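You operate a simulated robot arm through the tools that you are given. There is no shell and no other tool. Be economical: measure what you need, move in short steps, check, and stop when the job is done.

You run a simulated robot arm. Do the job below in one go: nothing can be reset, and whatever is moved stays where it is left.

Task
Switch the cover machine on, scan the tray's three slides, print the list.
Fine: scan no other; one press of Print; the scanner goes back.

It is judged by the outcome, as a careful person would: the job done as asked, and still so three seconds after it is handed in. It fails if anything else is knocked over, pushed out of place, dropped, spilled or broken. A push-on lid holds only when it is set on centred and level and pressed home; a screw cap is set on level and turned clockwise until tight.

Robot
A 6-joint arm with a fingered hand, hanging from a carriage that runs on a gantry, over the field with the corners [-1267, 1414], [-1267, -1186], [13, -1186], [13, 1414] (x, y) and turns from -6.161 to 5.847 rad about z. Base frame: it is fixed where the carriage stands at the start and does not move with it; the origin is on the floor, on the carriage's upright axis, x ahead of it, y to its left, z up; the surface under the hand at the start is at about z = 940. Lengths are in mm, angles in rad, forces in N, time in s.
With the tool pointing down near the work surface it reaches from about 100 to 720 mm from the robot's upright axis, wherever it stands. Its first joint turns from -2.897 to 2.897 rad. Places, roughly: green folder [500, -1250, 1000]; hood power switch [500, -100, 1000]; list clear button [500, -600, 1000]; strip feed button [500, -500, 1000]; strip print button [500, -500, 1000]. Payload 4 kg.
Tool frame: the origin (TCP) lies between the finger pads and is the grasp point; the fingertips stand 30 mm ahead of it; z points along the fingers, y is the line along which they close. The gripper opens to 104 mm. The gripper's body begins 35 mm behind the TCP. The gripper is a hand of 5 fingers: y runs from the thumb to the fingers, the wrist lies at [-15, -113, -190] in the tool frame, and closing takes about 1.5 s.
Orientation is that of the tool frame in the base frame, as a unit quaternion [x, y, z, w]. With the fingers straight down and the wrist toward the robot, the tool's x, y and z point along [0, 1, 0], [1, 0, 0] and [0, 0, -1] of the base frame.

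Tools
- The arm moves only by the tool servo_tool. Its argument "increments" is a list of rows, each a list of 6 numbers: the shift along the tool's x, y, z in mm, then the turn, a rotation vector about the tool's x, y, z in rad. In form: [[x, y, z, ax, ay, az], ...]. A call has 1 to 10 rows; each row shifts and turns the commanded pose from where the row before left it, along the tool's axes as they then stand. "gripper" is the closure in counts, from 0 (fully open) to 255 (shut), set as the call begins (left out, the last holds). Rows are played at 5 a second. More than 50 mm and 0.15 rad between two rows, or a gripper value outside its range, and nothing of the call is played. Where a pose cannot be reached the arm comes as near as it can. A force on the tool above 40 N (or 10 N above the force at the start of the call, whichever is more), or a blocked arm, ends the call early, and 0.2 s more pass. The fingers move at their own pace (about 45 mm/s each) and stop on an object; they squeeze with about 25 N. The grip force told is the motor's: it shows also when the fingers shut on nothing. Time passes only in rows, and 0.2 s behind the last, so rows that do not move let the fingers close. The reply holds the time, the measured pose of the TCP, the force on the tool along the base axes, the opening and the grip force, in the units named above and with some noise, with the torque about the TCP (base axes, N m) and any sound that the robot's microphone picked up.
- Cameras (640 x 400 px; columns grow to the right, rows downward): "scene" is now at [253.9, -16, 1741.5]; the picture's right is [-0.32, -0.95, 0.00], its down [-0.88, 0.29, -0.36] and it looks along [0.34, -0.11, -0.93] (base axes); focal length 284 px, centre (320, 200). "wrist" rides on the gripper at [60, -83, -120] in the tool frame; the picture's right is [-0.79, 0.29, -0.54], its down [-0.56, -0.71, 0.44] and it looks along [-0.26, 0.65, 0.72] (tool axes); focal length 234 px, centre (320, 200).
- snapshot(camera): a new picture of that camera. It takes no simulated time.
- raise_lower(by): slides the trunk up (or, below 0, down) by that many mm; the arm and the scene camera ride with it, the base frame stays. It gives what a move gives, with no picture.
- base_move(legs): drives the robot by 1 to 6 legs, each [ahead, left, turn to the left] in mm, mm and rad, along the robot's own axes; the way and the turn of a leg run together, so that a leg with both is an arc; at most 1500 mm and 3.142 rad a leg. The arm and the cameras ride along, it lands a little off, and it stops where it bumps. It keeps to its track: a leg is cut to what the track allows. It gives what a move gives.
- move_fingers(index, middle, ring, little, thumb_bend, thumb_turn): sets how far each is bent, from 0 (flat) to 1 (curled in); at 0.3 the hand is open as for a grip, at 0.7 the pads meet at the TCP. One left out holds its place. A second passes; each finger stops where it meets its share of the squeeze, and holds until it gets a number again. A gripper value or a shape takes the hand back. It gives what a move gives, with no picture; readings hold the bend of each and the force on index, middle, ring, little, thumb and palm. thumb_turn goes from beside the hand (0) to across from the fingers (1), as for a grip.
- preshape(shape): the hand has 5 fingers and takes this shape, open, in about a second: jaw (thumb against the fingers, like two jaws); tri (thumb and two fingers); tip (a fingertip pinch); poke (one finger out to press); point (the index stretched); flat (the hand flat); cup (the hand cupped); fist (a fist). The gripper value then closes the fingers along that shape, each until it touches; the sizes above hold for jaw. It gives what a move gives, with no picture.
- turn_head(pan, tilt): turns the head with the scene camera to pan (to the left, within 2.705 rad either way) and tilt (down, from -0.506 to 1.204), counted from straight ahead of the robot. It gives what a move gives.
- point_at(camera, pixels): for up to 12 pixels [column, row] of the newest picture of that camera ("zoom" is the newest enlarged one), the place [x, y, z] in the base frame of the surface seen there, good to about 2 mm. It takes no simulated time.
- zoom(camera, box): a new picture of the part [left, top, right, bottom] of that camera's present view, enlarged. It takes no simulated time.
- finish_job(): hands the job in; it is judged then, once.

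Go step by step. Measure first, check grasps and placings, and put right what went wrong. The budget is 80 turns and 60 pictures, counting those below and the enlarged ones. Unless the task says otherwise, let go and move clear before handing in, and close with one line.

The tools are called after "Request:" as a command line: name --pt "numbers of a row" for each row, then --argument value for the rest, lists and objects as JSON in quotes. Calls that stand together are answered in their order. servo_tool: Moves the arm, as the interface text tells. Its arguments: {"type":"object","properties":{"increments":{"type":"array"},"gripper":{"type":"number"}},"required":["increments"]} The other tools are called the same way: raise_lower (by) slides the trunk up or down; preshape (shape) gives the hand a shape; move_fingers (index, middle, ring, little, thumb_bend, thumb_turn) moves the fingers one by one; base_move (legs) drives the base; turn_head (pan, tilt) turns the head that bears the scene camera; snapshot (camera) takes a picture; point_at (camera, pixels) gives the place of the surface under pixels of a picture; zoom (camera, box) takes an enlarged picture of a part of a camera's view; finish_job () hands the job in.

At the start:

```text
clock: 0.0
position: [303.1, -137.3, 1000.1]
tool_rot: [0.707, 0.707, -0.001, 0.0]
force: [0.5, 0.5, 0.4]
wrist_torque: [0.02, 0.02, -0.01]
finger_gap: 103.6
grip_force: 0.1
shape: jaw
bend: [0.3, 0.3, 0.3, 0.3, 0.3, 0.97]
finger forces: [0.0, 0.0, 0.0, 0.1, 0.1, 0.0]
trunk travel left (down, up): [-475.0, 123.0]
robot x, y, heading: [-2.6, 0.7, 0.001]
head pan, tilt: [-0.321, 1.201]
```

scene: 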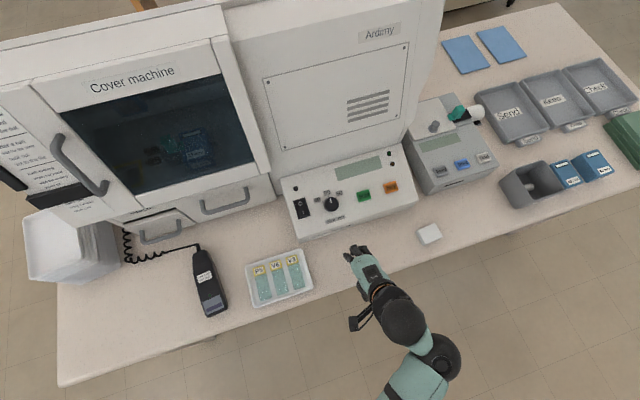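
wrist: 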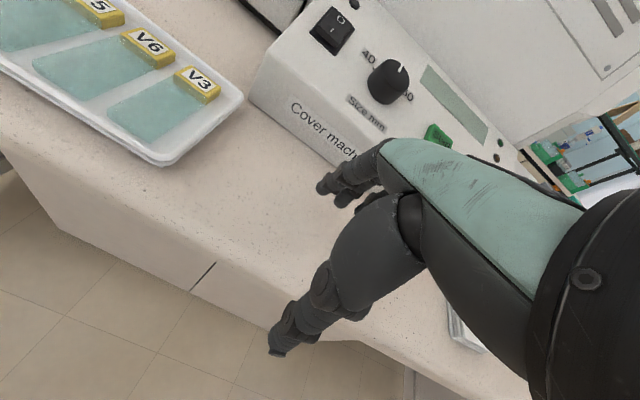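

The scene shows a cover machine panel with a rocker at about (302,208), a scanner on a cord at (208,280), a tray with three slides at (278,278), and a printer unit at (450,145). I'll zoom in on the details.

Request:
zoom --camera "scene" --box '[270, 130, 430, 250]'

Request:
zoom --camera "scene" --box '[100, 200, 320, 330]'

Request:
zoom --camera "scene" --box '[390, 80, 620, 220]'

Request:
zoom --camera "scene" --box '[0, 70, 140, 220]'

```text
3.33 times, centred on (350, 190) of scene
```

zoom: 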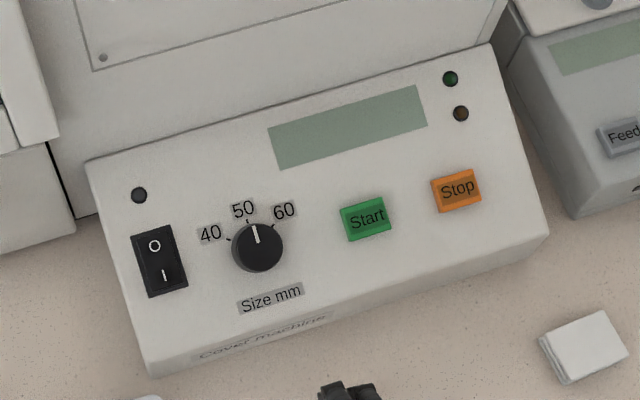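

```text
2.91 times, centred on (210, 265) of scene
```

zoom: 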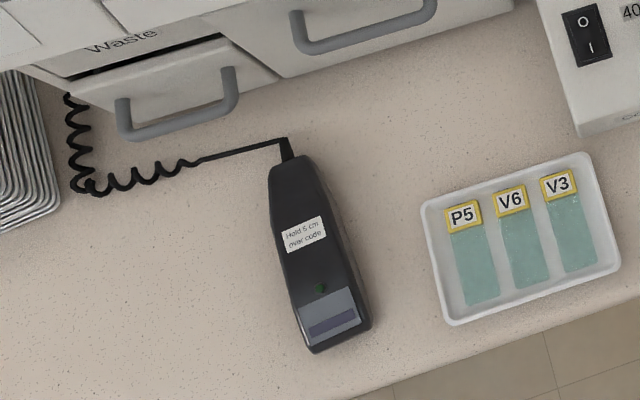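

```text
2.78 times, centred on (505, 150) of scene
```

zoom: 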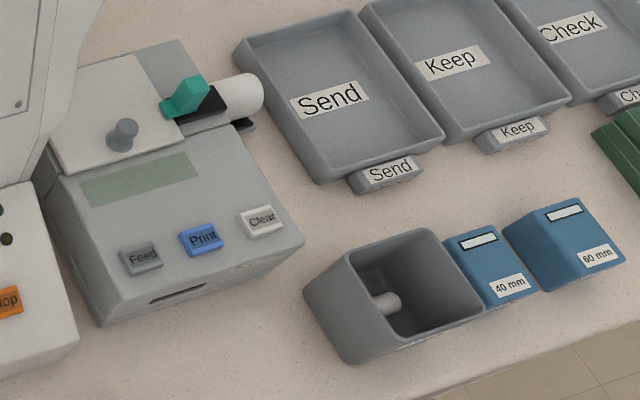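

```text
2.67 times, centred on (70, 145) of scene
```

zoom: 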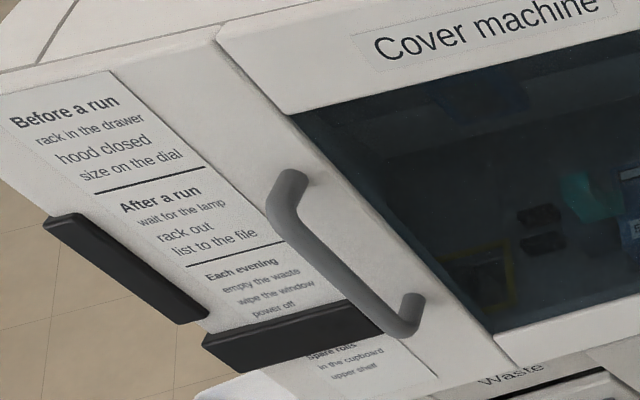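

The layout is clear, so now I'll measure the switch, scanner, tray labels and Print button. I'm using full scene pixels, which need a fresh snapshot.

Request:
snapshot --camera "scene"

Request:
point_at --camera "scene" --pixels '[[300, 202], [304, 213], [259, 270], [275, 266], [292, 261], [461, 164], [197, 250], [204, 275], [214, 312], [220, 290], [225, 310], [202, 316]]'

Request:
zoom --camera "scene" --box '[180, 235, 250, 325]'

```text
53 pictures are left
```

scene: 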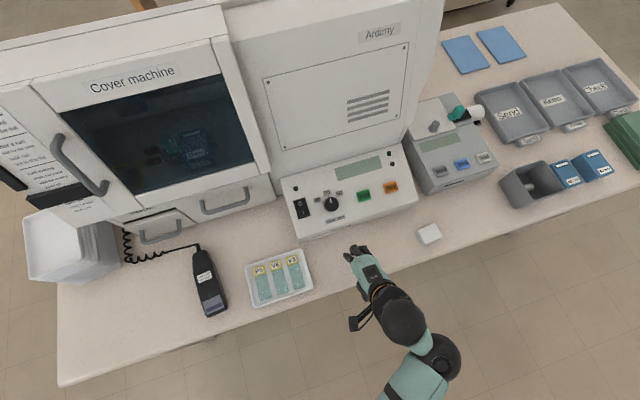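

```text
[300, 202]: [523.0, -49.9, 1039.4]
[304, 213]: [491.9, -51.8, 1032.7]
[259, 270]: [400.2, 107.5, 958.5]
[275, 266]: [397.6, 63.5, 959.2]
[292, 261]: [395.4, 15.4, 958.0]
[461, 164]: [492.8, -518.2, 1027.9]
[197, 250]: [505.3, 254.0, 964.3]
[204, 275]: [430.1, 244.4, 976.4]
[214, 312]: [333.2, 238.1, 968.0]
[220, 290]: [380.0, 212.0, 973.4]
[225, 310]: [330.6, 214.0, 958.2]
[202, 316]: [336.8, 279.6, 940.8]
```

```text
4.44 times, centred on (215, 280) of scene
```

zoom: 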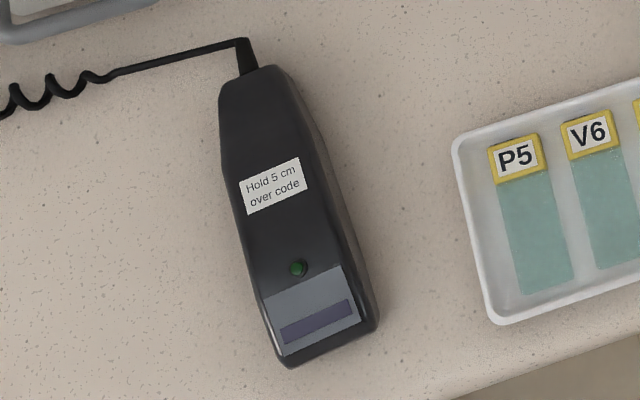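

I need the scanner's shape, especially the sloped nose with the purple window at zoom (318,322), so I'll measure points along it.

Request:
point_at --camera "zoom" --pixels '[[305, 285], [318, 322], [322, 345], [290, 325], [348, 308], [298, 267], [290, 230], [260, 110], [245, 75], [250, 230], [318, 220], [290, 362]]'

Request:
snapshot --camera "wrist"

```text
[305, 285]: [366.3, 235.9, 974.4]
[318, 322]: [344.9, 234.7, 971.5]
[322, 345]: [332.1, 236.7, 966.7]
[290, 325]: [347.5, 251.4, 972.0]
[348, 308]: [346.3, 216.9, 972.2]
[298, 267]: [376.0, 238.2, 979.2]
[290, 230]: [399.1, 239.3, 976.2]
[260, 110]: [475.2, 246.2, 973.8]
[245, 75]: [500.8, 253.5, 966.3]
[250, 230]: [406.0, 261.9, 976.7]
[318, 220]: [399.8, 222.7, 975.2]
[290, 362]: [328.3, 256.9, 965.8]
```

```text
51 pictures are left
```

wrist: 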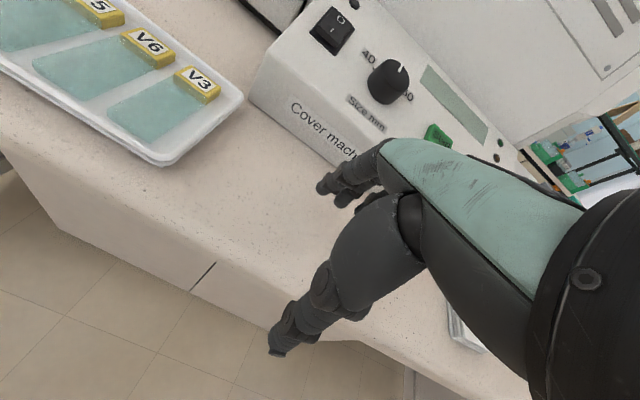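

The scanner body runs from x of about 328 to 495, is about 45 mm wide, and its top is at 976. I'll do the power switch first: lift, shape the hand to poke, and locate the fingertip.

Request:
servo_tool --pt "0 0 -40 0 0 0" --pt "0 0 -40 0 0 0" --pt "0 0 -40 0 0 0"

Request:
preshape --shape "poke"

Request:
snapshot --camera "wrist"

Request:
zoom --camera "scene" --box '[300, 200, 460, 350]'

```text
clock: 0.8
position: [329.3, -111.5, 1025.5]
tool_rot: [0.708, 0.706, 0.0, 0.001]
force: [0.4, 0.4, 0.1]
wrist_torque: [0.01, 0.0, -0.03]
finger_gap: 103.7
grip_force: 0.1
shape: jaw
bend: [0.3, 0.3, 0.3, 0.3, 0.3, 0.97]
finger forces: [0.1, 0.1, 0.1, 0.0, 0.0, 0.0]
out of reach, approached as far as the arm can: row 1, 2, 3
trunk travel left (down, up): [-475.0, 123.0]
robot x, y, heading: [-4.4, 4.5, 0.002]
head pan, tilt: [-0.321, 1.201]
```

```text
clock: 1.7
position: [330.5, -110.5, 1024.8]
tool_rot: [0.708, 0.706, 0.0, 0.003]
force: [0.8, -0.3, 0.3]
wrist_torque: [-0.01, 0.0, -0.02]
finger_gap: 0.1
grip_force: 0.0
shape: poke
bend: [0.7, 0.7, 0.99, 0.99, 1.0, 1.0]
finger forces: [0.0, 0.0, 0.0, 0.1, 0.0, 0.0]
trunk travel left (down, up): [-475.0, 123.0]
robot x, y, heading: [-2.6, -1.9, 0.0]
head pan, tilt: [-0.321, 1.201]
```

```text
50 pictures are left
```

wrist: 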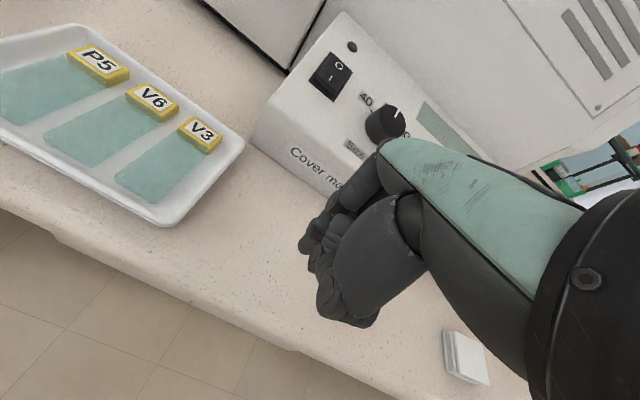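

```text
2.67 times, centred on (380, 275) of scene
```

zoom: 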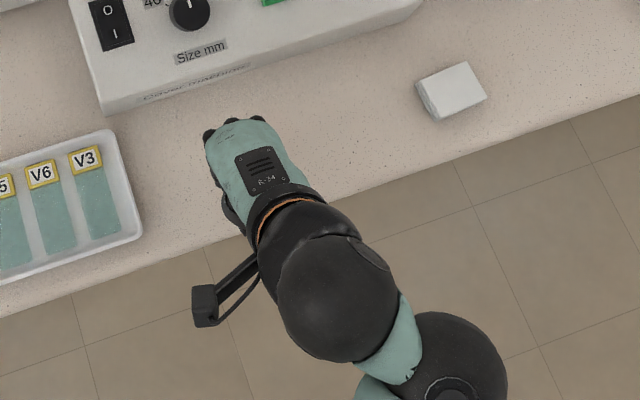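

Upward reach is used up, so I'll raise the trunk instead. Then I'll curl every finger except the index and see where its tip stands.

Request:
raise_lower --by 110

Request:
move_fingers --index 0.5 --middle 1 --ring 1 --little 1 --thumb_bend 1 --thumb_turn 0.3

Request:
snapshot --camera "wrist"

Request:
zoom --camera "scene" --box '[280, 180, 440, 300]'

```text
clock: 3.1
position: [329.5, -111.1, 1135.6]
tool_rot: [0.708, 0.706, 0.0, 0.002]
force: [0.1, -0.2, -0.7]
wrist_torque: [-0.01, 0.01, 0.01]
finger_gap: 0.0
grip_force: 0.1
shape: poke
bend: [0.7, 0.7, 0.99, 0.99, 1.0, 1.0]
finger forces: [0.0, 0.1, 0.0, 0.0, 0.1, 0.1]
trunk travel left (down, up): [-585.0, 13.0]
robot x, y, heading: [-1.6, 2.5, -0.001]
head pan, tilt: [-0.321, 1.201]
```

```text
clock: 4.1
position: [328.8, -111.0, 1134.8]
tool_rot: [0.707, 0.707, 0.0, 0.002]
force: [0.0, 0.8, 0.2]
wrist_torque: [-0.02, 0.03, -0.02]
finger_gap: 43.6
grip_force: 0.0
shape: fingers
bend: [0.5, 1.0, 1.0, 1.0, 1.0, 0.31]
finger forces: [0.0, 0.1, 0.1, 0.0, 0.0, 0.0]
trunk travel left (down, up): [-585.0, 13.0]
robot x, y, heading: [1.3, -2.5, 0.007]
head pan, tilt: [-0.321, 1.201]
```

```text
48 pictures are left
```

wrist: 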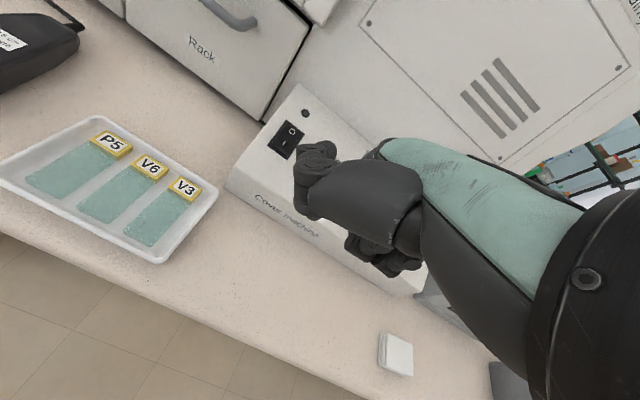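

```text
3.33 times, centred on (360, 240) of scene
```

zoom: 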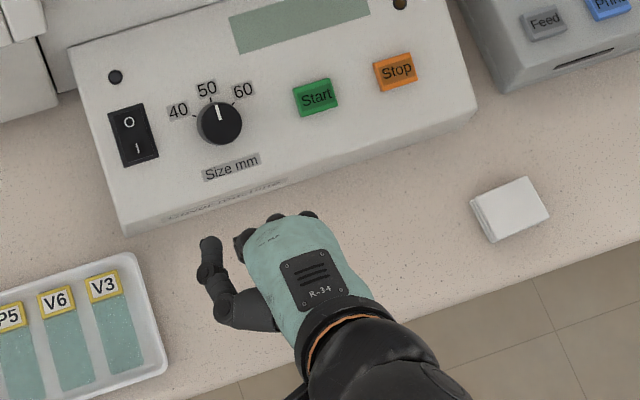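

The item on the left in the zoom, at (210,260), is the thumb. I'll tuck it back across and stretch the index to see its tip.

Request:
move_fingers --index 0.4 --thumb_bend 1 --thumb_turn 1

Request:
zoom --camera "wrist" --box '[240, 100, 480, 300]'

Request:
zoom --camera "scene" --box '[310, 200, 410, 280]'

```text
clock: 5.1
position: [329.4, -110.8, 1135.1]
tool_rot: [0.707, 0.707, 0.0, 0.002]
force: [-0.8, 0.4, 0.8]
wrist_torque: [0.03, -0.02, 0.0]
finger_gap: 23.9
grip_force: 0.0
shape: fingers
bend: [0.35, 1.0, 1.0, 1.0, 0.97, 1.0]
finger forces: [0.1, 0.0, 0.1, 0.0, 0.0, 0.0]
trunk travel left (down, up): [-585.0, 13.0]
robot x, y, heading: [1.4, 0.4, -0.001]
head pan, tilt: [-0.321, 1.201]
```

```text
2.00 times, centred on (360, 200) of wrist
```

zoom: 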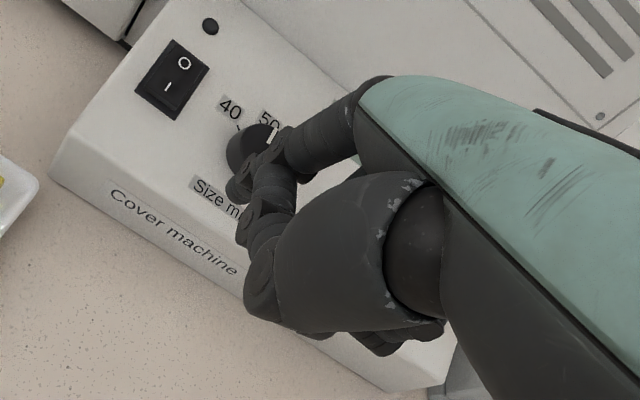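

```text
5.00 times, centred on (360, 240) of scene
```

zoom: 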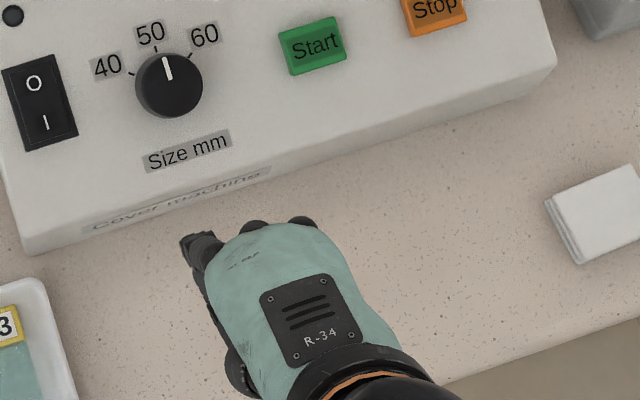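

The index tip shows at wrist zoom (237,190), with the curled thumb beside it. I'll straighten the index a bit more and measure the tip.

Request:
move_fingers --index 0.2 --thumb_bend 1

Request:
zoom --camera "wrist" --box '[240, 100, 480, 300]'

```text
clock: 6.1
position: [329.3, -110.6, 1134.3]
tool_rot: [0.707, 0.707, 0.0, 0.002]
force: [0.6, -0.8, -0.8]
wrist_torque: [0.0, -0.02, 0.03]
finger_gap: 32.4
grip_force: 0.0
shape: fingers
bend: [0.2, 1.0, 1.0, 1.0, 1.0, 1.0]
finger forces: [0.0, 0.0, 0.1, 0.1, 0.1, 0.0]
trunk travel left (down, up): [-585.0, 13.0]
robot x, y, heading: [-2.1, 1.1, -0.003]
head pan, tilt: [-0.321, 1.201]
```

```text
2.00 times, centred on (360, 200) of wrist
```

zoom: 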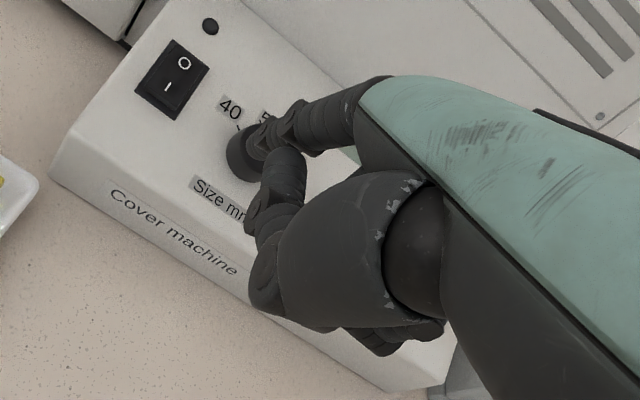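

Request:
point_at --camera "zoom" --pixels '[[240, 165], [262, 140], [250, 140], [270, 125], [295, 120], [340, 110], [280, 160], [280, 190], [262, 210], [265, 285], [248, 220], [236, 150]]'

```text
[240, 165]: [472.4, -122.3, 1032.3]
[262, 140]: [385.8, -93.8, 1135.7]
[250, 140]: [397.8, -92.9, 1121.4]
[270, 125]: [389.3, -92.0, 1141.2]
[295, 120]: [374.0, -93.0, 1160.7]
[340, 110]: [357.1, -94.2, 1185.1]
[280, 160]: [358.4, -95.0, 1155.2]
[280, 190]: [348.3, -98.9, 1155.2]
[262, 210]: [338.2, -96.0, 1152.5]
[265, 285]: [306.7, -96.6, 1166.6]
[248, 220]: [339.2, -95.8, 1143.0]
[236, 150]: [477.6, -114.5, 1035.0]
```

The index tip is at about (400,-100,1119), roughly +71 ahead, +8 left and 15 below the TCP, and the thumb stays above it. I'll move so the tip hovers above the "I" half of the rocker.

Request:
servo_tool --pt "17 30 0 0 0 0" --pt "17 30 0 0 0 0" --pt "17 30 0 0 0 0" --pt "0 0 22 0 0 0" --pt "0 0 0 0 0 0"

Request:
zoom --camera "wrist" --box '[160, 50, 400, 200]'

Request:
zoom --camera "scene" --box '[270, 150, 390, 240]'

```text
clock: 7.3
position: [419.7, -60.1, 1112.6]
tool_rot: [0.707, 0.707, -0.001, 0.002]
force: [-1.1, -0.4, 0.5]
wrist_torque: [0.0, 0.0, 0.02]
finger_gap: 32.3
grip_force: 0.0
shape: fingers
bend: [0.2, 1.0, 1.0, 1.0, 1.0, 1.0]
finger forces: [0.0, 0.0, 0.0, 0.0, 0.0, 0.0]
trunk travel left (down, up): [-585.0, 13.0]
robot x, y, heading: [0.1, -1.1, 0.005]
head pan, tilt: [-0.321, 1.201]
```

```text
2.67 times, centred on (280, 125) of wrist
```

zoom: 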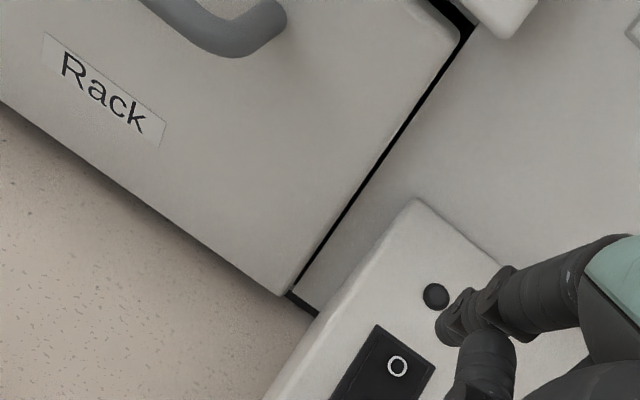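

```text
4.44 times, centred on (330, 195) of scene
```

zoom: 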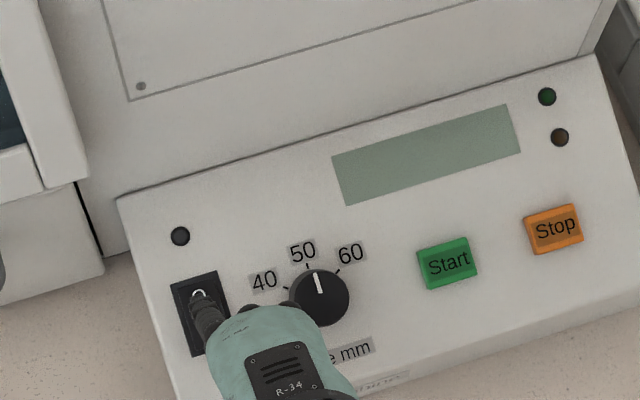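

I'll measure the fingertip in the scene zoom at around (200,300) to line it up exactly.

Request:
point_at --camera "zoom" --pixels '[[202, 303], [196, 310], [212, 310], [207, 325], [222, 325], [208, 345], [190, 345]]'

Request:
zoom --camera "wrist" --box '[260, 120, 400, 240]'

Request:
point_at --camera "zoom" --pixels '[[335, 235], [318, 255], [300, 260], [330, 255], [355, 230], [310, 240]]'

```text
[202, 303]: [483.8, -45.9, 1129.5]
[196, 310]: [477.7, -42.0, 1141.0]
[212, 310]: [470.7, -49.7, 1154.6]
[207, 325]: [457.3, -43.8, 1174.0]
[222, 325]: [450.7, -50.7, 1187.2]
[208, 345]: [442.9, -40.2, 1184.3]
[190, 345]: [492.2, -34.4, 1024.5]
```

```text
3.33 times, centred on (330, 180) of wrist
```

zoom: 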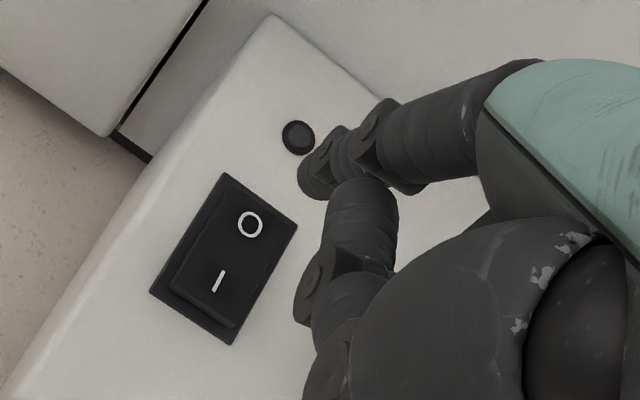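

```text
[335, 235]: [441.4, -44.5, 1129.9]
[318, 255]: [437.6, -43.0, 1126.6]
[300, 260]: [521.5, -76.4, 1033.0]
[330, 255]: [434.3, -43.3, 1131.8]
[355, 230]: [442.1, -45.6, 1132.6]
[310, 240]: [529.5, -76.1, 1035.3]
```

The tip is at about (488,-50,1100), above the "I" end. I'll descend 50 mm, then go in small steps.

Request:
servo_tool --pt "0 0 25 0 0 0" --pt "0 0 20 0 0 0" --pt "0 0 5 0 0 0" --pt "0 0 0 0 0 0"

Request:
zoom --camera "wrist" --box '[240, 100, 400, 240]'

Request:
zoom --camera "scene" --box '[270, 170, 350, 230]'

```text
clock: 8.3
position: [418.3, -60.3, 1062.6]
tool_rot: [0.707, 0.707, 0.0, 0.002]
force: [-0.4, 0.2, -0.4]
wrist_torque: [0.0, -0.02, -0.04]
finger_gap: 32.3
grip_force: 0.0
shape: fingers
bend: [0.2, 1.0, 1.0, 1.0, 1.0, 1.0]
finger forces: [0.0, 0.0, 0.0, 0.0, 0.1, 0.0]
trunk travel left (down, up): [-585.0, 13.0]
robot x, y, heading: [3.2, 1.3, 0.001]
head pan, tilt: [-0.321, 1.201]
```

```text
2.86 times, centred on (320, 170) of wrist
```

zoom: 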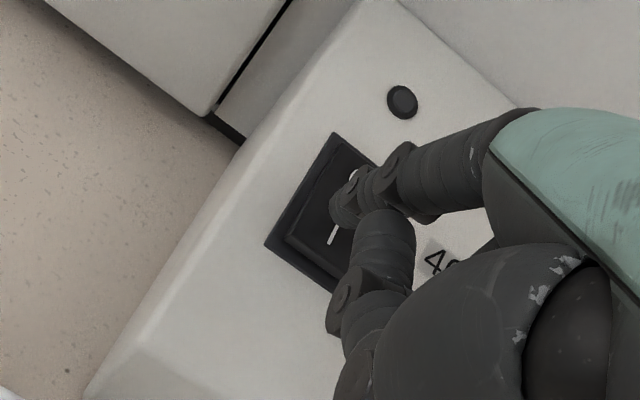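

```text
6.67 times, centred on (310, 200) of scene
```

zoom: 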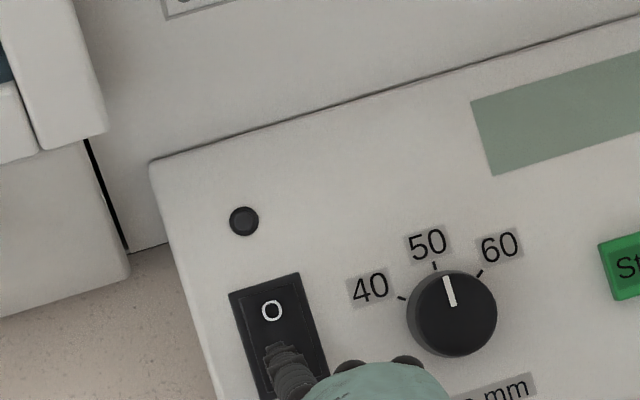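

The fingertip sits over the "I" half of the rocker, so I'll press down in small steps.

Request:
servo_tool --pt "0 0 8 0 0 0" --pt "0 0 4 0 0 0" --pt "0 0 3 0 0 0" --pt "0 0 3 0 0 0" --pt "0 0 2 0 0 0"

Request:
zoom --camera "wrist" --box '[240, 100, 400, 240]'

```text
clock: 9.4
position: [421.2, -60.4, 1049.7]
tool_rot: [0.707, 0.707, 0.003, 0.006]
force: [-11.3, 1.3, 16.2]
wrist_torque: [0.2, -1.08, 0.28]
finger_gap: 31.7
grip_force: 10.0
shape: fingers
bend: [0.21, 1.0, 1.0, 1.0, 1.0, 1.0]
finger forces: [19.9, 0.0, 0.0, 0.0, 0.0, 0.0]
trunk travel left (down, up): [-585.0, 13.0]
robot x, y, heading: [-1.4, 0.0, -0.001]
head pan, tilt: [-0.321, 1.201]
stopped in row 5: the force on the tool passed its limit at 46 N (the readings are from after the stop); the commanded pose is now the measured one
```

```text
2.86 times, centred on (320, 170) of wrist
```

zoom: 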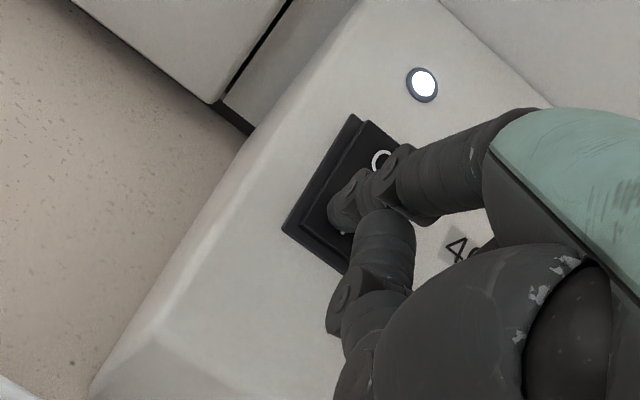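

The lamp is lit at zoom (423,85), so the power is on. I'll go straight up and look at the machine and scanner.

Request:
servo_tool --pt "0 0 -20 0 0 0" --pt "0 0 -40 0 0 0" --pt "0 -30 -30 0 0 0" --pt "0 -50 0 0 0 0" --pt "0 0 0 0 0 0"

Request:
snapshot --camera "scene"

Request:
zoom --camera "scene" --box '[270, 130, 510, 250]'

```text
clock: 10.6
position: [340.9, -59.6, 1138.5]
tool_rot: [0.707, 0.707, 0.002, 0.006]
force: [0.3, 0.2, -0.4]
wrist_torque: [0.04, 0.0, 0.0]
finger_gap: 32.4
grip_force: 0.0
shape: fingers
bend: [0.2, 1.0, 1.0, 1.0, 1.0, 1.0]
finger forces: [0.0, 0.1, 0.1, 0.0, 0.1, 0.1]
trunk travel left (down, up): [-585.0, 13.0]
robot x, y, heading: [-0.9, -1.0, -0.001]
head pan, tilt: [-0.321, 1.201]
```

```text
37 pictures are left
```

scene: 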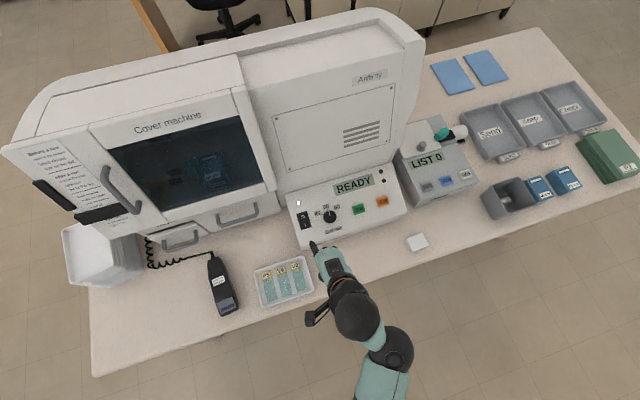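

```text
2.67 times, centred on (390, 190) of scene
```

zoom: 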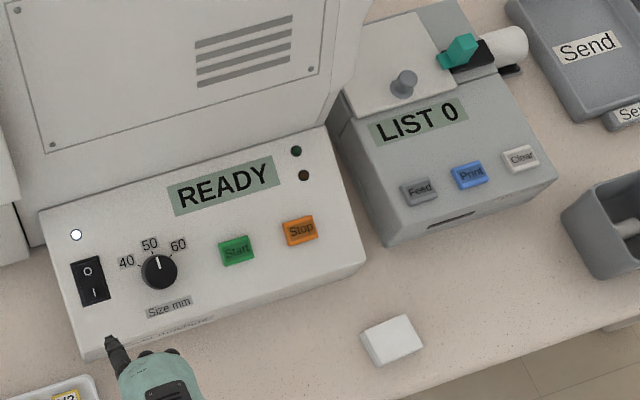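

The display reads READY and LIST 0. Next I'll open the hand and turn it about 95° so it can straddle the scanner across its body.

Request:
preshape --shape "jaw"

Request:
servo_tool --pt "0 0 0 0 0 -0.15" --pt "0 0 0 0 0 -0.15" --pt "0 0 0 0 0 -0.15" --pt "0 0 0 0 0 -0.15" --pt "0 0 0 0 0 -0.15" --pt "0 0 0 0 0 -0.15" --pt "0 0 0 0 0 -0.15" --pt "0 0 0 0 0 -0.15" --pt "0 0 0 0 0 -0.15" --pt "0 0 0 0 0 -0.15"

Request:
servo_tool --pt "0 0 0 0 0 -0.14" --pt "0 45 0 0 0 0" --pt "0 45 0 0 0 0" --pt "0 45 0 0 0 0" --pt "0 45 0 0 0 0" --pt "0 0 0 0 0 0"

Request:
snapshot --camera "wrist"

```text
clock: 11.5
position: [339.2, -60.2, 1137.6]
tool_rot: [0.708, 0.707, 0.002, 0.005]
force: [0.2, 0.5, -0.1]
wrist_torque: [-0.01, 0.03, -0.02]
finger_gap: 103.7
grip_force: 0.0
shape: jaw
bend: [0.3, 0.3, 0.3, 0.3, 0.3, 0.97]
finger forces: [0.0, 0.0, 0.1, 0.0, 0.0, 0.0]
trunk travel left (down, up): [-585.0, 13.0]
robot x, y, heading: [-1.6, 1.9, -0.003]
head pan, tilt: [-0.321, 1.201]
```

```text
clock: 13.7
position: [407.3, -3.6, 998.5]
tool_rot: [0.034, 0.999, -0.002, 0.006]
force: [-0.4, 0.2, -1.1]
wrist_torque: [0.0, 0.0, -0.03]
finger_gap: 103.6
grip_force: 0.0
shape: jaw
bend: [0.3, 0.3, 0.3, 0.3, 0.3, 0.97]
finger forces: [0.1, 0.0, 0.1, 0.0, 0.0, 0.0]
out of reach, approached as far as the arm can: row 2, 3, 4, 5, 6, 7, 8, 9, 10
trunk travel left (down, up): [-585.0, 13.0]
robot x, y, heading: [2.4, -0.9, -0.005]
head pan, tilt: [-0.321, 1.201]
```

```text
clock: 15.1
position: [395.0, 177.5, 998.1]
tool_rot: [-0.034, 0.999, -0.003, 0.005]
force: [0.0, -0.4, 0.1]
wrist_torque: [0.01, -0.01, 0.02]
finger_gap: 104.0
grip_force: 0.0
shape: jaw
bend: [0.3, 0.3, 0.3, 0.3, 0.3, 0.97]
finger forces: [0.1, 0.1, 0.0, 0.0, 0.1, 0.1]
trunk travel left (down, up): [-585.0, 13.0]
robot x, y, heading: [-1.1, 2.1, 0.001]
head pan, tilt: [-0.321, 1.201]
```

```text
35 pictures are left
```

wrist: 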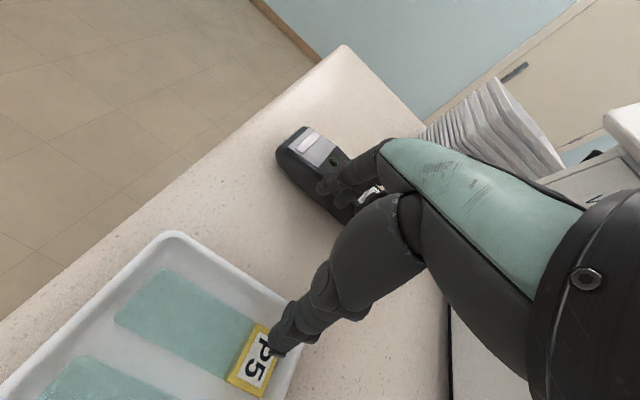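

The hand sank to z = 998 because the high pose was out of reach, and the fingers are now close to the scanner's near side. I'll go straight up carefully and see how far it reaches.

Request:
servo_tool --pt "0 -10 -15 0 0 0" --pt "0 0 -20 0 0 0" --pt "0 0 -20 0 0 0" --pt "0 0 0 0 0 0"

Request:
zoom --camera "wrist" --box '[240, 80, 440, 240]'

Request:
zoom --camera "scene" --box '[180, 230, 340, 340]'

```text
clock: 16.1
position: [406.2, 174.8, 1034.9]
tool_rot: [-0.033, 0.999, -0.002, 0.005]
force: [-0.1, -0.8, -0.2]
wrist_torque: [0.01, 0.0, -0.02]
finger_gap: 104.1
grip_force: 0.0
shape: jaw
bend: [0.3, 0.3, 0.3, 0.3, 0.3, 0.97]
finger forces: [0.1, 0.1, 0.1, 0.0, 0.1, 0.0]
out of reach, approached as far as the arm can: row 2, 3
trunk travel left (down, up): [-585.0, 13.0]
robot x, y, heading: [-1.4, 1.1, -0.003]
head pan, tilt: [-0.321, 1.201]
```

```text
2.50 times, centred on (340, 160) of wrist
```

zoom: 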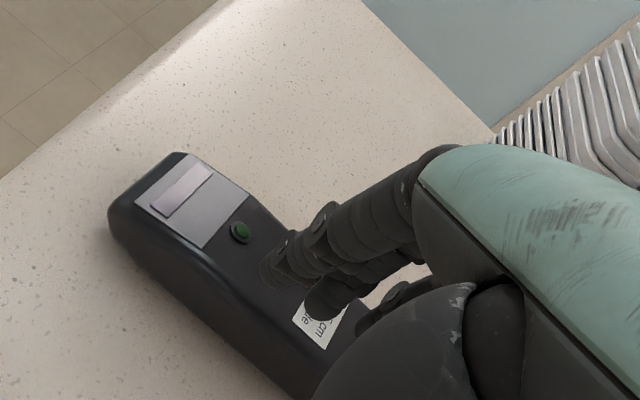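

```text
3.64 times, centred on (260, 285) of scene
```

zoom: 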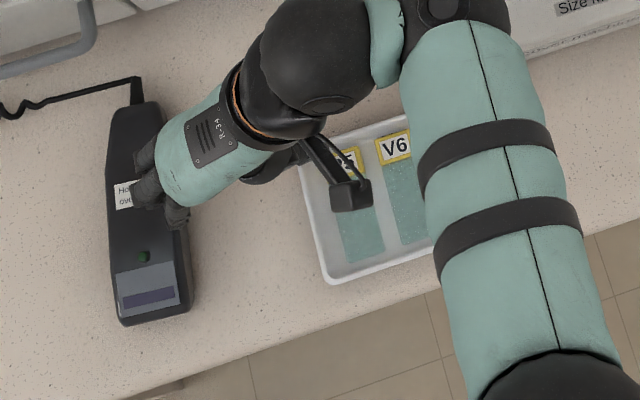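

The scanner's reading window must be under the nose, since the label and LED face up. From this side the hand can hardly lift, so I'll turn it back to neutral, retract it and drive the carriage left to come at the scanner from its other side.

Request:
servo_tool --pt "10 0 0 0 0 0.15" --pt "10 0 0 0 0 0.15" --pt "0 -10 0 0 0 0.15" --pt "0 -10 0 0 0 0.15" --pt "0 -10 0 0 0 0.15" --pt "0 -10 0 0 0 0.15" --pt "0 -10 0 0 0 0.15" --pt "0 -10 0 0 0 0.15" --pt "0 -10 0 0 0 0.15" --pt "0 -10 0 0 0 0.15"

Request:
servo_tool --pt "0 -20 0 0 0 0.14" --pt "0 -30 -20 0 0 0" --pt "0 -30 -30 0 0 0" --pt "0 0 -30 0 0 0" --pt "0 0 0 0 0 0"

```text
clock: 18.3
position: [333.8, 120.5, 1035.7]
tool_rot: [0.656, 0.755, 0.001, 0.005]
force: [1.3, 0.0, 0.4]
wrist_torque: [0.02, 0.0, 0.0]
finger_gap: 104.0
grip_force: 0.1
shape: jaw
bend: [0.3, 0.3, 0.3, 0.3, 0.3, 0.97]
finger forces: [0.1, 0.0, 0.1, 0.0, 0.0, 0.0]
trunk travel left (down, up): [-585.0, 13.0]
robot x, y, heading: [-0.3, -1.4, -0.002]
head pan, tilt: [-0.321, 1.201]
```

```text
clock: 19.5
position: [252.8, 116.3, 1112.5]
tool_rot: [0.705, 0.709, 0.005, 0.005]
force: [-0.2, 0.4, 0.0]
wrist_torque: [0.01, 0.0, 0.0]
finger_gap: 103.9
grip_force: 0.1
shape: jaw
bend: [0.3, 0.3, 0.3, 0.3, 0.3, 0.97]
finger forces: [0.1, 0.0, 0.1, 0.0, 0.0, 0.0]
trunk travel left (down, up): [-585.0, 13.0]
robot x, y, heading: [-0.5, 3.7, 0.001]
head pan, tilt: [-0.321, 1.201]
```

The hand is retracted to x = 253. I'll drive left 600 mm and turn the head toward the scanner.

Request:
base_move --legs '[[0, 600, 0]]'

Request:
turn_head --pan -0.7 --tilt 1.1

Request:
snapshot --camera "scene"

```text
clock: 22.8
position: [253.3, 712.8, 1113.4]
tool_rot: [0.706, 0.708, 0.005, 0.004]
force: [0.9, -0.5, -0.3]
wrist_torque: [-0.03, -0.01, 0.01]
finger_gap: 103.6
grip_force: 0.1
shape: jaw
bend: [0.3, 0.3, 0.3, 0.3, 0.3, 0.97]
finger forces: [0.0, 0.0, 0.0, 0.0, 0.1, 0.0]
trunk travel left (down, up): [-585.0, 13.0]
robot x, y, heading: [2.8, 599.2, 0.003]
head pan, tilt: [-0.321, 1.201]
```

```text
clock: 23.7
position: [252.7, 712.3, 1112.3]
tool_rot: [0.707, 0.707, 0.004, 0.004]
force: [-0.4, -0.1, -0.7]
wrist_torque: [0.0, -0.03, 0.01]
finger_gap: 104.0
grip_force: 0.1
shape: jaw
bend: [0.3, 0.3, 0.3, 0.3, 0.3, 0.97]
finger forces: [0.0, 0.1, 0.0, 0.1, 0.0, 0.0]
trunk travel left (down, up): [-585.0, 13.0]
robot x, y, heading: [0.1, 593.2, 0.002]
head pan, tilt: [-0.7, 1.1]
```

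```text
32 pictures are left
```

scene: 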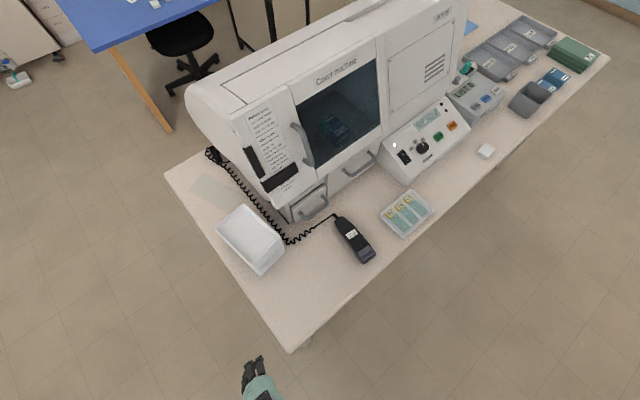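

There is a good view now with the rack stack at (250,240). I'll measure the obstacles near the scanner.

Request:
point_at --camera "scene" --pixels '[[278, 243], [262, 270], [245, 212], [330, 205], [300, 215], [370, 165], [352, 170], [396, 160], [345, 222], [368, 258], [351, 235], [410, 212]]'

```text
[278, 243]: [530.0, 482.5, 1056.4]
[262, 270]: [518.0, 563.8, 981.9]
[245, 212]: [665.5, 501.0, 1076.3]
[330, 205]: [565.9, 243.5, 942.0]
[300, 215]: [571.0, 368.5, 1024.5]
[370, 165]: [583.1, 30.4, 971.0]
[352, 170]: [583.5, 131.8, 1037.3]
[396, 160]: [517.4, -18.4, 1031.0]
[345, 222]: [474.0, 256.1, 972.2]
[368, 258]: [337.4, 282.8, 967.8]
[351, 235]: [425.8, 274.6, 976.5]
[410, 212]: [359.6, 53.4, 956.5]
```

The scanner's left edge now reads y of about 283 where it was 257, so it may have shifted. I'll zoom in to measure its present pose.

Request:
zoom --camera "scene" --box '[310, 190, 440, 275]'

Request:
point_at --camera "zoom" --pixels '[[270, 320], [285, 345], [245, 335], [295, 315], [230, 260], [205, 230], [165, 165], [130, 130], [185, 245], [235, 215]]'

```text
4.71 times, centred on (375, 232) of scene
```

zoom: 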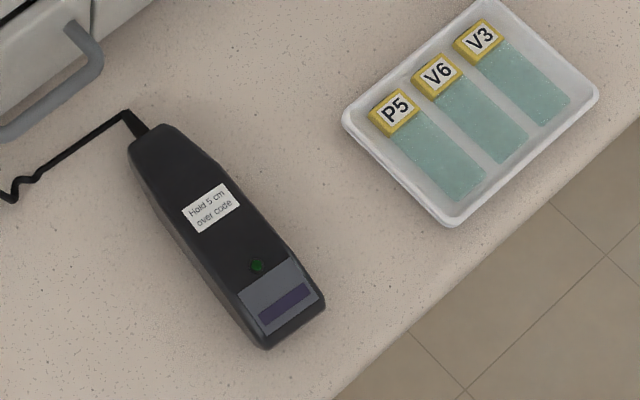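

```text
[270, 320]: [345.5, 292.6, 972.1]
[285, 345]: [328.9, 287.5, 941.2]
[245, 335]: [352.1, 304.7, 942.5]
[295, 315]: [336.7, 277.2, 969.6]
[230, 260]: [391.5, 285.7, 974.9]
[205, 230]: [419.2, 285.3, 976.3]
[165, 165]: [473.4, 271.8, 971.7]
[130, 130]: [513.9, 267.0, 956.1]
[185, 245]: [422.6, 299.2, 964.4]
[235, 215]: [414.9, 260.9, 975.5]
```

Request:
point_at --camera "zoom" --pixels '[[395, 108], [437, 75], [480, 38], [302, 302], [248, 328], [272, 308], [285, 280], [240, 292], [255, 265], [211, 208], [150, 140]]'

```text
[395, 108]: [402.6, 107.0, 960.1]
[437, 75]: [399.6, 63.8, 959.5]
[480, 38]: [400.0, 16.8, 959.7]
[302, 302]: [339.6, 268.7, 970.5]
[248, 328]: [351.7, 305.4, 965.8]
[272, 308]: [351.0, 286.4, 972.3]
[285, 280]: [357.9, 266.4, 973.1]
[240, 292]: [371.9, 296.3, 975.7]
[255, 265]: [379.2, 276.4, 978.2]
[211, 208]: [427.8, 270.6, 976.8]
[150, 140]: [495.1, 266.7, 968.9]
```

The tray is untouched, but the scanner was nudged about 35 mm left and yawed, so I'll put it back at its original pose afterwards. I'll drive a bit further left and turn the hand -1.7 rad out in the clear.

Request:
base_move --legs '[[0, 125, 0]]'

Request:
servo_tool --pt "0 0 0 0 0 0.15" --pt "0 0 0 0 0 0.15" --pt "0 0 0 0 0 0.15" --pt "0 0 0 0 0 0.15" --pt "0 0 0 0 0 0.15" --pt "0 0 0 0 0 0.15" --pt "0 0 0 0 0 0.15" --pt "0 0 0 0 0 0.15" --pt "0 0 0 0 0 0.15" --pt "0 0 0 0 0 0.15"

Request:
servo_tool --pt "0 40 0 0 0 0.14" --pt "0 50 0 0 0 0.066" --pt "0 50 0 0 0 0" --pt "0 50 0 0 0 0" --pt "0 50 0 0 0 0" --pt "0 50 0 0 0 0"

```text
clock: 24.9
position: [252.8, 837.6, 1112.7]
tool_rot: [0.706, 0.708, 0.003, 0.005]
force: [0.7, 0.4, 0.3]
wrist_torque: [0.02, -0.02, 0.01]
finger_gap: 103.9
grip_force: 0.0
shape: jaw
bend: [0.3, 0.3, 0.3, 0.3, 0.3, 0.97]
finger forces: [0.0, 0.0, 0.1, 0.1, 0.1, 0.1]
trunk travel left (down, up): [-585.0, 13.0]
robot x, y, heading: [-0.2, 719.0, 0.004]
head pan, tilt: [-0.7, 1.1]
```

```text
clock: 27.1
position: [350.0, 746.6, 948.6]
tool_rot: [0.999, 0.035, 0.006, 0.0]
force: [-0.4, 0.1, -0.8]
wrist_torque: [0.0, 0.0, 0.02]
finger_gap: 103.7
grip_force: 0.0
shape: jaw
bend: [0.3, 0.3, 0.3, 0.3, 0.3, 0.97]
finger forces: [0.0, 0.1, 0.0, 0.0, 0.1, 0.0]
out of reach, approached as far as the arm can: row 1, 2, 3, 4, 5, 6, 7, 8, 9, 10
trunk travel left (down, up): [-585.0, 13.0]
robot x, y, heading: [2.9, 722.3, -0.001]
head pan, tilt: [-0.7, 1.1]
```

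```text
clock: 27.7
position: [355.5, 701.2, 950.3]
tool_rot: [0.999, -0.043, 0.009, -0.009]
force: [-6.2, 27.8, 10.1]
wrist_torque: [-0.27, 0.41, -0.89]
finger_gap: 93.9
grip_force: 0.1
shape: jaw
bend: [0.36, 0.42, 0.35, 0.3, 0.3, 0.97]
finger forces: [4.7, 14.4, 11.3, 0.0, 0.0, 0.0]
trunk travel left (down, up): [-585.0, 13.0]
robot x, y, heading: [1.5, 722.0, 0.004]
head pan, tilt: [-0.7, 1.1]
stopped in row 2: the force on the tool passed its limit at 60 N (the readings are from after the stop); the commanded pose is now the measured one
```

The hand dipped during the turn and its fingers touched the table's end. I'll back off and rise, with checks.

Request:
servo_tool --pt "0 -30 0 0 0 0" --pt "0 -20 0 0 0 0" --pt "0 0 -20 0 0 0" --pt "0 0 -20 0 0 0" --pt "0 0 -20 0 0 0" --pt "0 0 0 0 0 0"

Request:
snapshot --camera "scene"

```text
clock: 29.1
position: [384.6, 744.1, 966.4]
tool_rot: [0.999, -0.045, 0.009, -0.006]
force: [0.7, -0.5, 0.1]
wrist_torque: [0.01, -0.03, 0.0]
finger_gap: 103.8
grip_force: 0.1
shape: jaw
bend: [0.3, 0.3, 0.3, 0.3, 0.3, 0.97]
finger forces: [0.0, 0.0, 0.0, 0.0, 0.1, 0.0]
out of reach, approached as far as the arm can: row 3, 4, 5
trunk travel left (down, up): [-585.0, 13.0]
robot x, y, heading: [2.8, 720.7, 0.004]
head pan, tilt: [-0.7, 1.1]
```

```text
30 pictures are left
```

scene: 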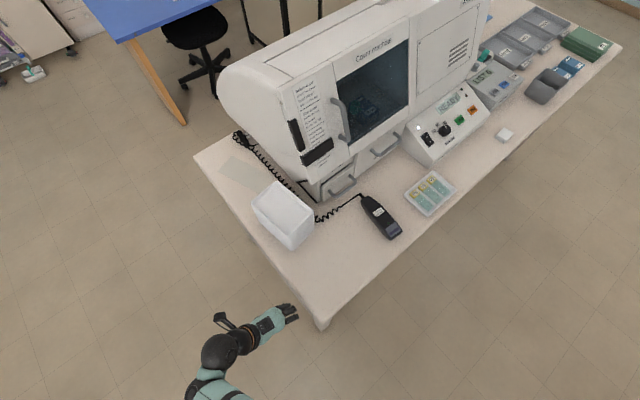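

The table is fine, and the arm only sinks when the hand's yaw is far from its radial direction. I'll turn the hand partly back, pull it clear of the table edge and rise.

Request:
servo_tool --pt "0 0 0 0 0 -0.14" --pt "0 0 0 0 0 -0.14" --pt "0 0 0 0 0 -0.14" --pt "0 0 0 0 0 -0.14" --pt "0 0 0 0 0 -0.14" --pt "0 0 0 0 0 -0.14" --pt "-33 -31 -10 0 0 0" --pt "-33 -31 -10 0 0 0" --pt "-33 -31 -20 0 0 0" --pt "0 0 0 0 0 0"

Request:
servo_tool --pt "-27 29 -15 0 0 0" --pt "-27 29 -15 0 0 0" --pt "-27 29 -15 0 0 0" --pt "-27 29 -15 0 0 0" --pt "-27 29 -15 0 0 0" --pt "-27 29 -15 0 0 0" --pt "-27 29 -15 0 0 0" --pt "-27 29 0 0 0 0" --pt "0 0 0 0 0 0"

```text
clock: 31.3
position: [255.5, 733.7, 992.9]
tool_rot: [0.93, 0.367, 0.01, -0.002]
force: [0.2, 0.2, 0.8]
wrist_torque: [0.01, -0.01, 0.0]
finger_gap: 103.7
grip_force: 0.2
shape: jaw
bend: [0.3, 0.3, 0.3, 0.3, 0.3, 0.97]
finger forces: [0.0, 0.0, 0.0, 0.0, 0.0, 0.1]
out of reach, approached as far as the arm can: row 9
trunk travel left (down, up): [-585.0, 13.0]
robot x, y, heading: [0.2, 719.9, 0.005]
head pan, tilt: [-0.7, 1.1]
```

```text
clock: 33.3
position: [254.2, 417.1, 1093.7]
tool_rot: [0.93, 0.366, 0.01, -0.001]
force: [-0.1, 0.5, -0.6]
wrist_torque: [0.0, 0.01, -0.02]
finger_gap: 103.8
grip_force: 0.1
shape: jaw
bend: [0.3, 0.3, 0.3, 0.3, 0.3, 0.97]
finger forces: [0.0, 0.0, 0.1, 0.0, 0.1, 0.1]
trunk travel left (down, up): [-585.0, 13.0]
robot x, y, heading: [1.3, 718.6, -0.001]
head pan, tilt: [-0.7, 1.1]
```

Now z = 1094 with the radial yaw. I'll move over the scanner and begin turning, checking height.

Request:
servo_tool --pt "5 43 0 0 0 0" --pt "5 43 0 0 0 0" --pt "5 43 0 0 0 0" --pt "5 43 0 0 0 0" --pt "5 43 0 0 0 0" --pt "0 0 0 0 0 0.147" --pt "0 0 0 0 0 0.147" --pt "0 0 0 0 0 0.147" --pt "0 0 0 0 0 0"

```text
clock: 35.3
position: [417.5, 276.8, 1095.0]
tool_rot: [0.988, 0.153, 0.009, -0.004]
force: [-0.6, 0.0, 0.2]
wrist_torque: [0.0, -0.01, 0.02]
finger_gap: 103.9
grip_force: 0.1
shape: jaw
bend: [0.3, 0.3, 0.3, 0.3, 0.3, 0.97]
finger forces: [0.0, 0.0, 0.1, 0.1, 0.0, 0.0]
trunk travel left (down, up): [-585.0, 13.0]
robot x, y, heading: [2.3, 719.7, 0.003]
head pan, tilt: [-0.7, 1.1]
```

Request:
servo_tool --pt "0 0 0 0 0 0.147" --pt "0 0 0 0 0 0.147" --pt "0 0 0 0 0 0.148" --pt "0 0 30 0 0 0" --pt "0 0 0 0 0 0"

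Request:
zoom --camera "scene" --box '[320, 160, 460, 260]'

Request:
snapshot --camera "wrist"

```text
clock: 36.5
position: [419.3, 276.3, 1065.1]
tool_rot: [0.998, -0.067, 0.009, -0.005]
force: [-1.2, 0.8, -0.6]
wrist_torque: [0.0, -0.01, -0.03]
finger_gap: 103.6
grip_force: 0.2
shape: jaw
bend: [0.3, 0.3, 0.3, 0.3, 0.3, 0.97]
finger forces: [0.0, 0.0, 0.1, 0.0, 0.0, 0.1]
trunk travel left (down, up): [-585.0, 13.0]
robot x, y, heading: [0.4, 720.9, 0.005]
head pan, tilt: [-0.7, 1.1]
```

```text
4.00 times, centred on (390, 210) of scene
```

zoom: 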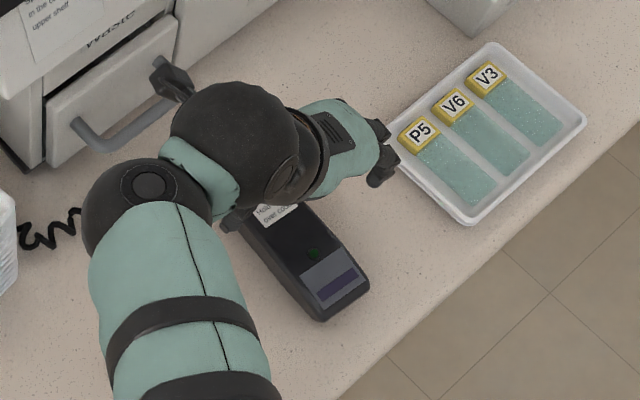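

```text
28 pictures are left
```

wrist: 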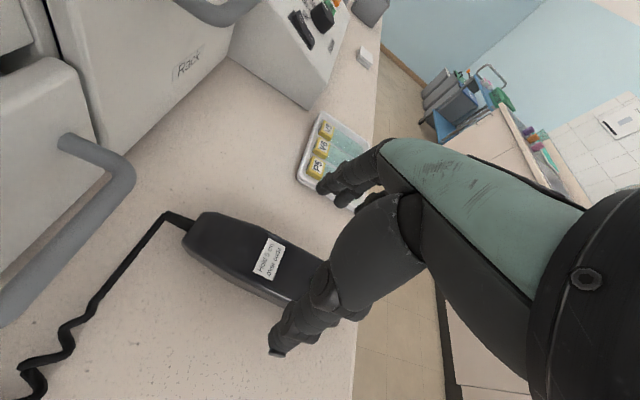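

The hand is aligned across the scanner with fingers on the right and thumb on the left. I'll descend to z of about 975 and close.

Request:
servo_tool --pt "0 0 30 0 0 0" --pt "0 0 30 0 0 0" --pt "0 0 15 0 0 0" --pt "0 0 10 0 0 0" --pt "0 0 5 0 0 0" --pt "0 0 0 0 0 0"

Request:
snapshot --camera "wrist"

```text
clock: 37.9
position: [411.8, 291.6, 987.2]
tool_rot: [0.998, -0.067, 0.01, -0.006]
force: [1.2, 0.5, -0.2]
wrist_torque: [0.0, -0.02, -0.03]
finger_gap: 104.1
grip_force: 0.0
shape: jaw
bend: [0.3, 0.3, 0.3, 0.3, 0.3, 0.97]
finger forces: [0.0, 0.1, 0.1, 0.0, 0.0, 0.1]
out of reach, approached as far as the arm can: row 3, 4
trunk travel left (down, up): [-585.0, 13.0]
robot x, y, heading: [-0.8, 723.5, -0.004]
head pan, tilt: [-0.7, 1.1]
```

```text
27 pictures are left
```

wrist: 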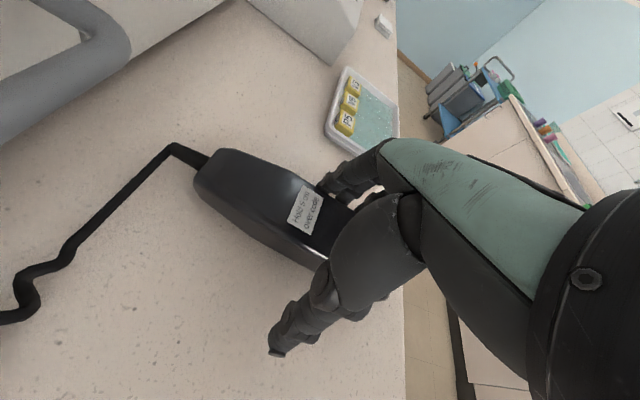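

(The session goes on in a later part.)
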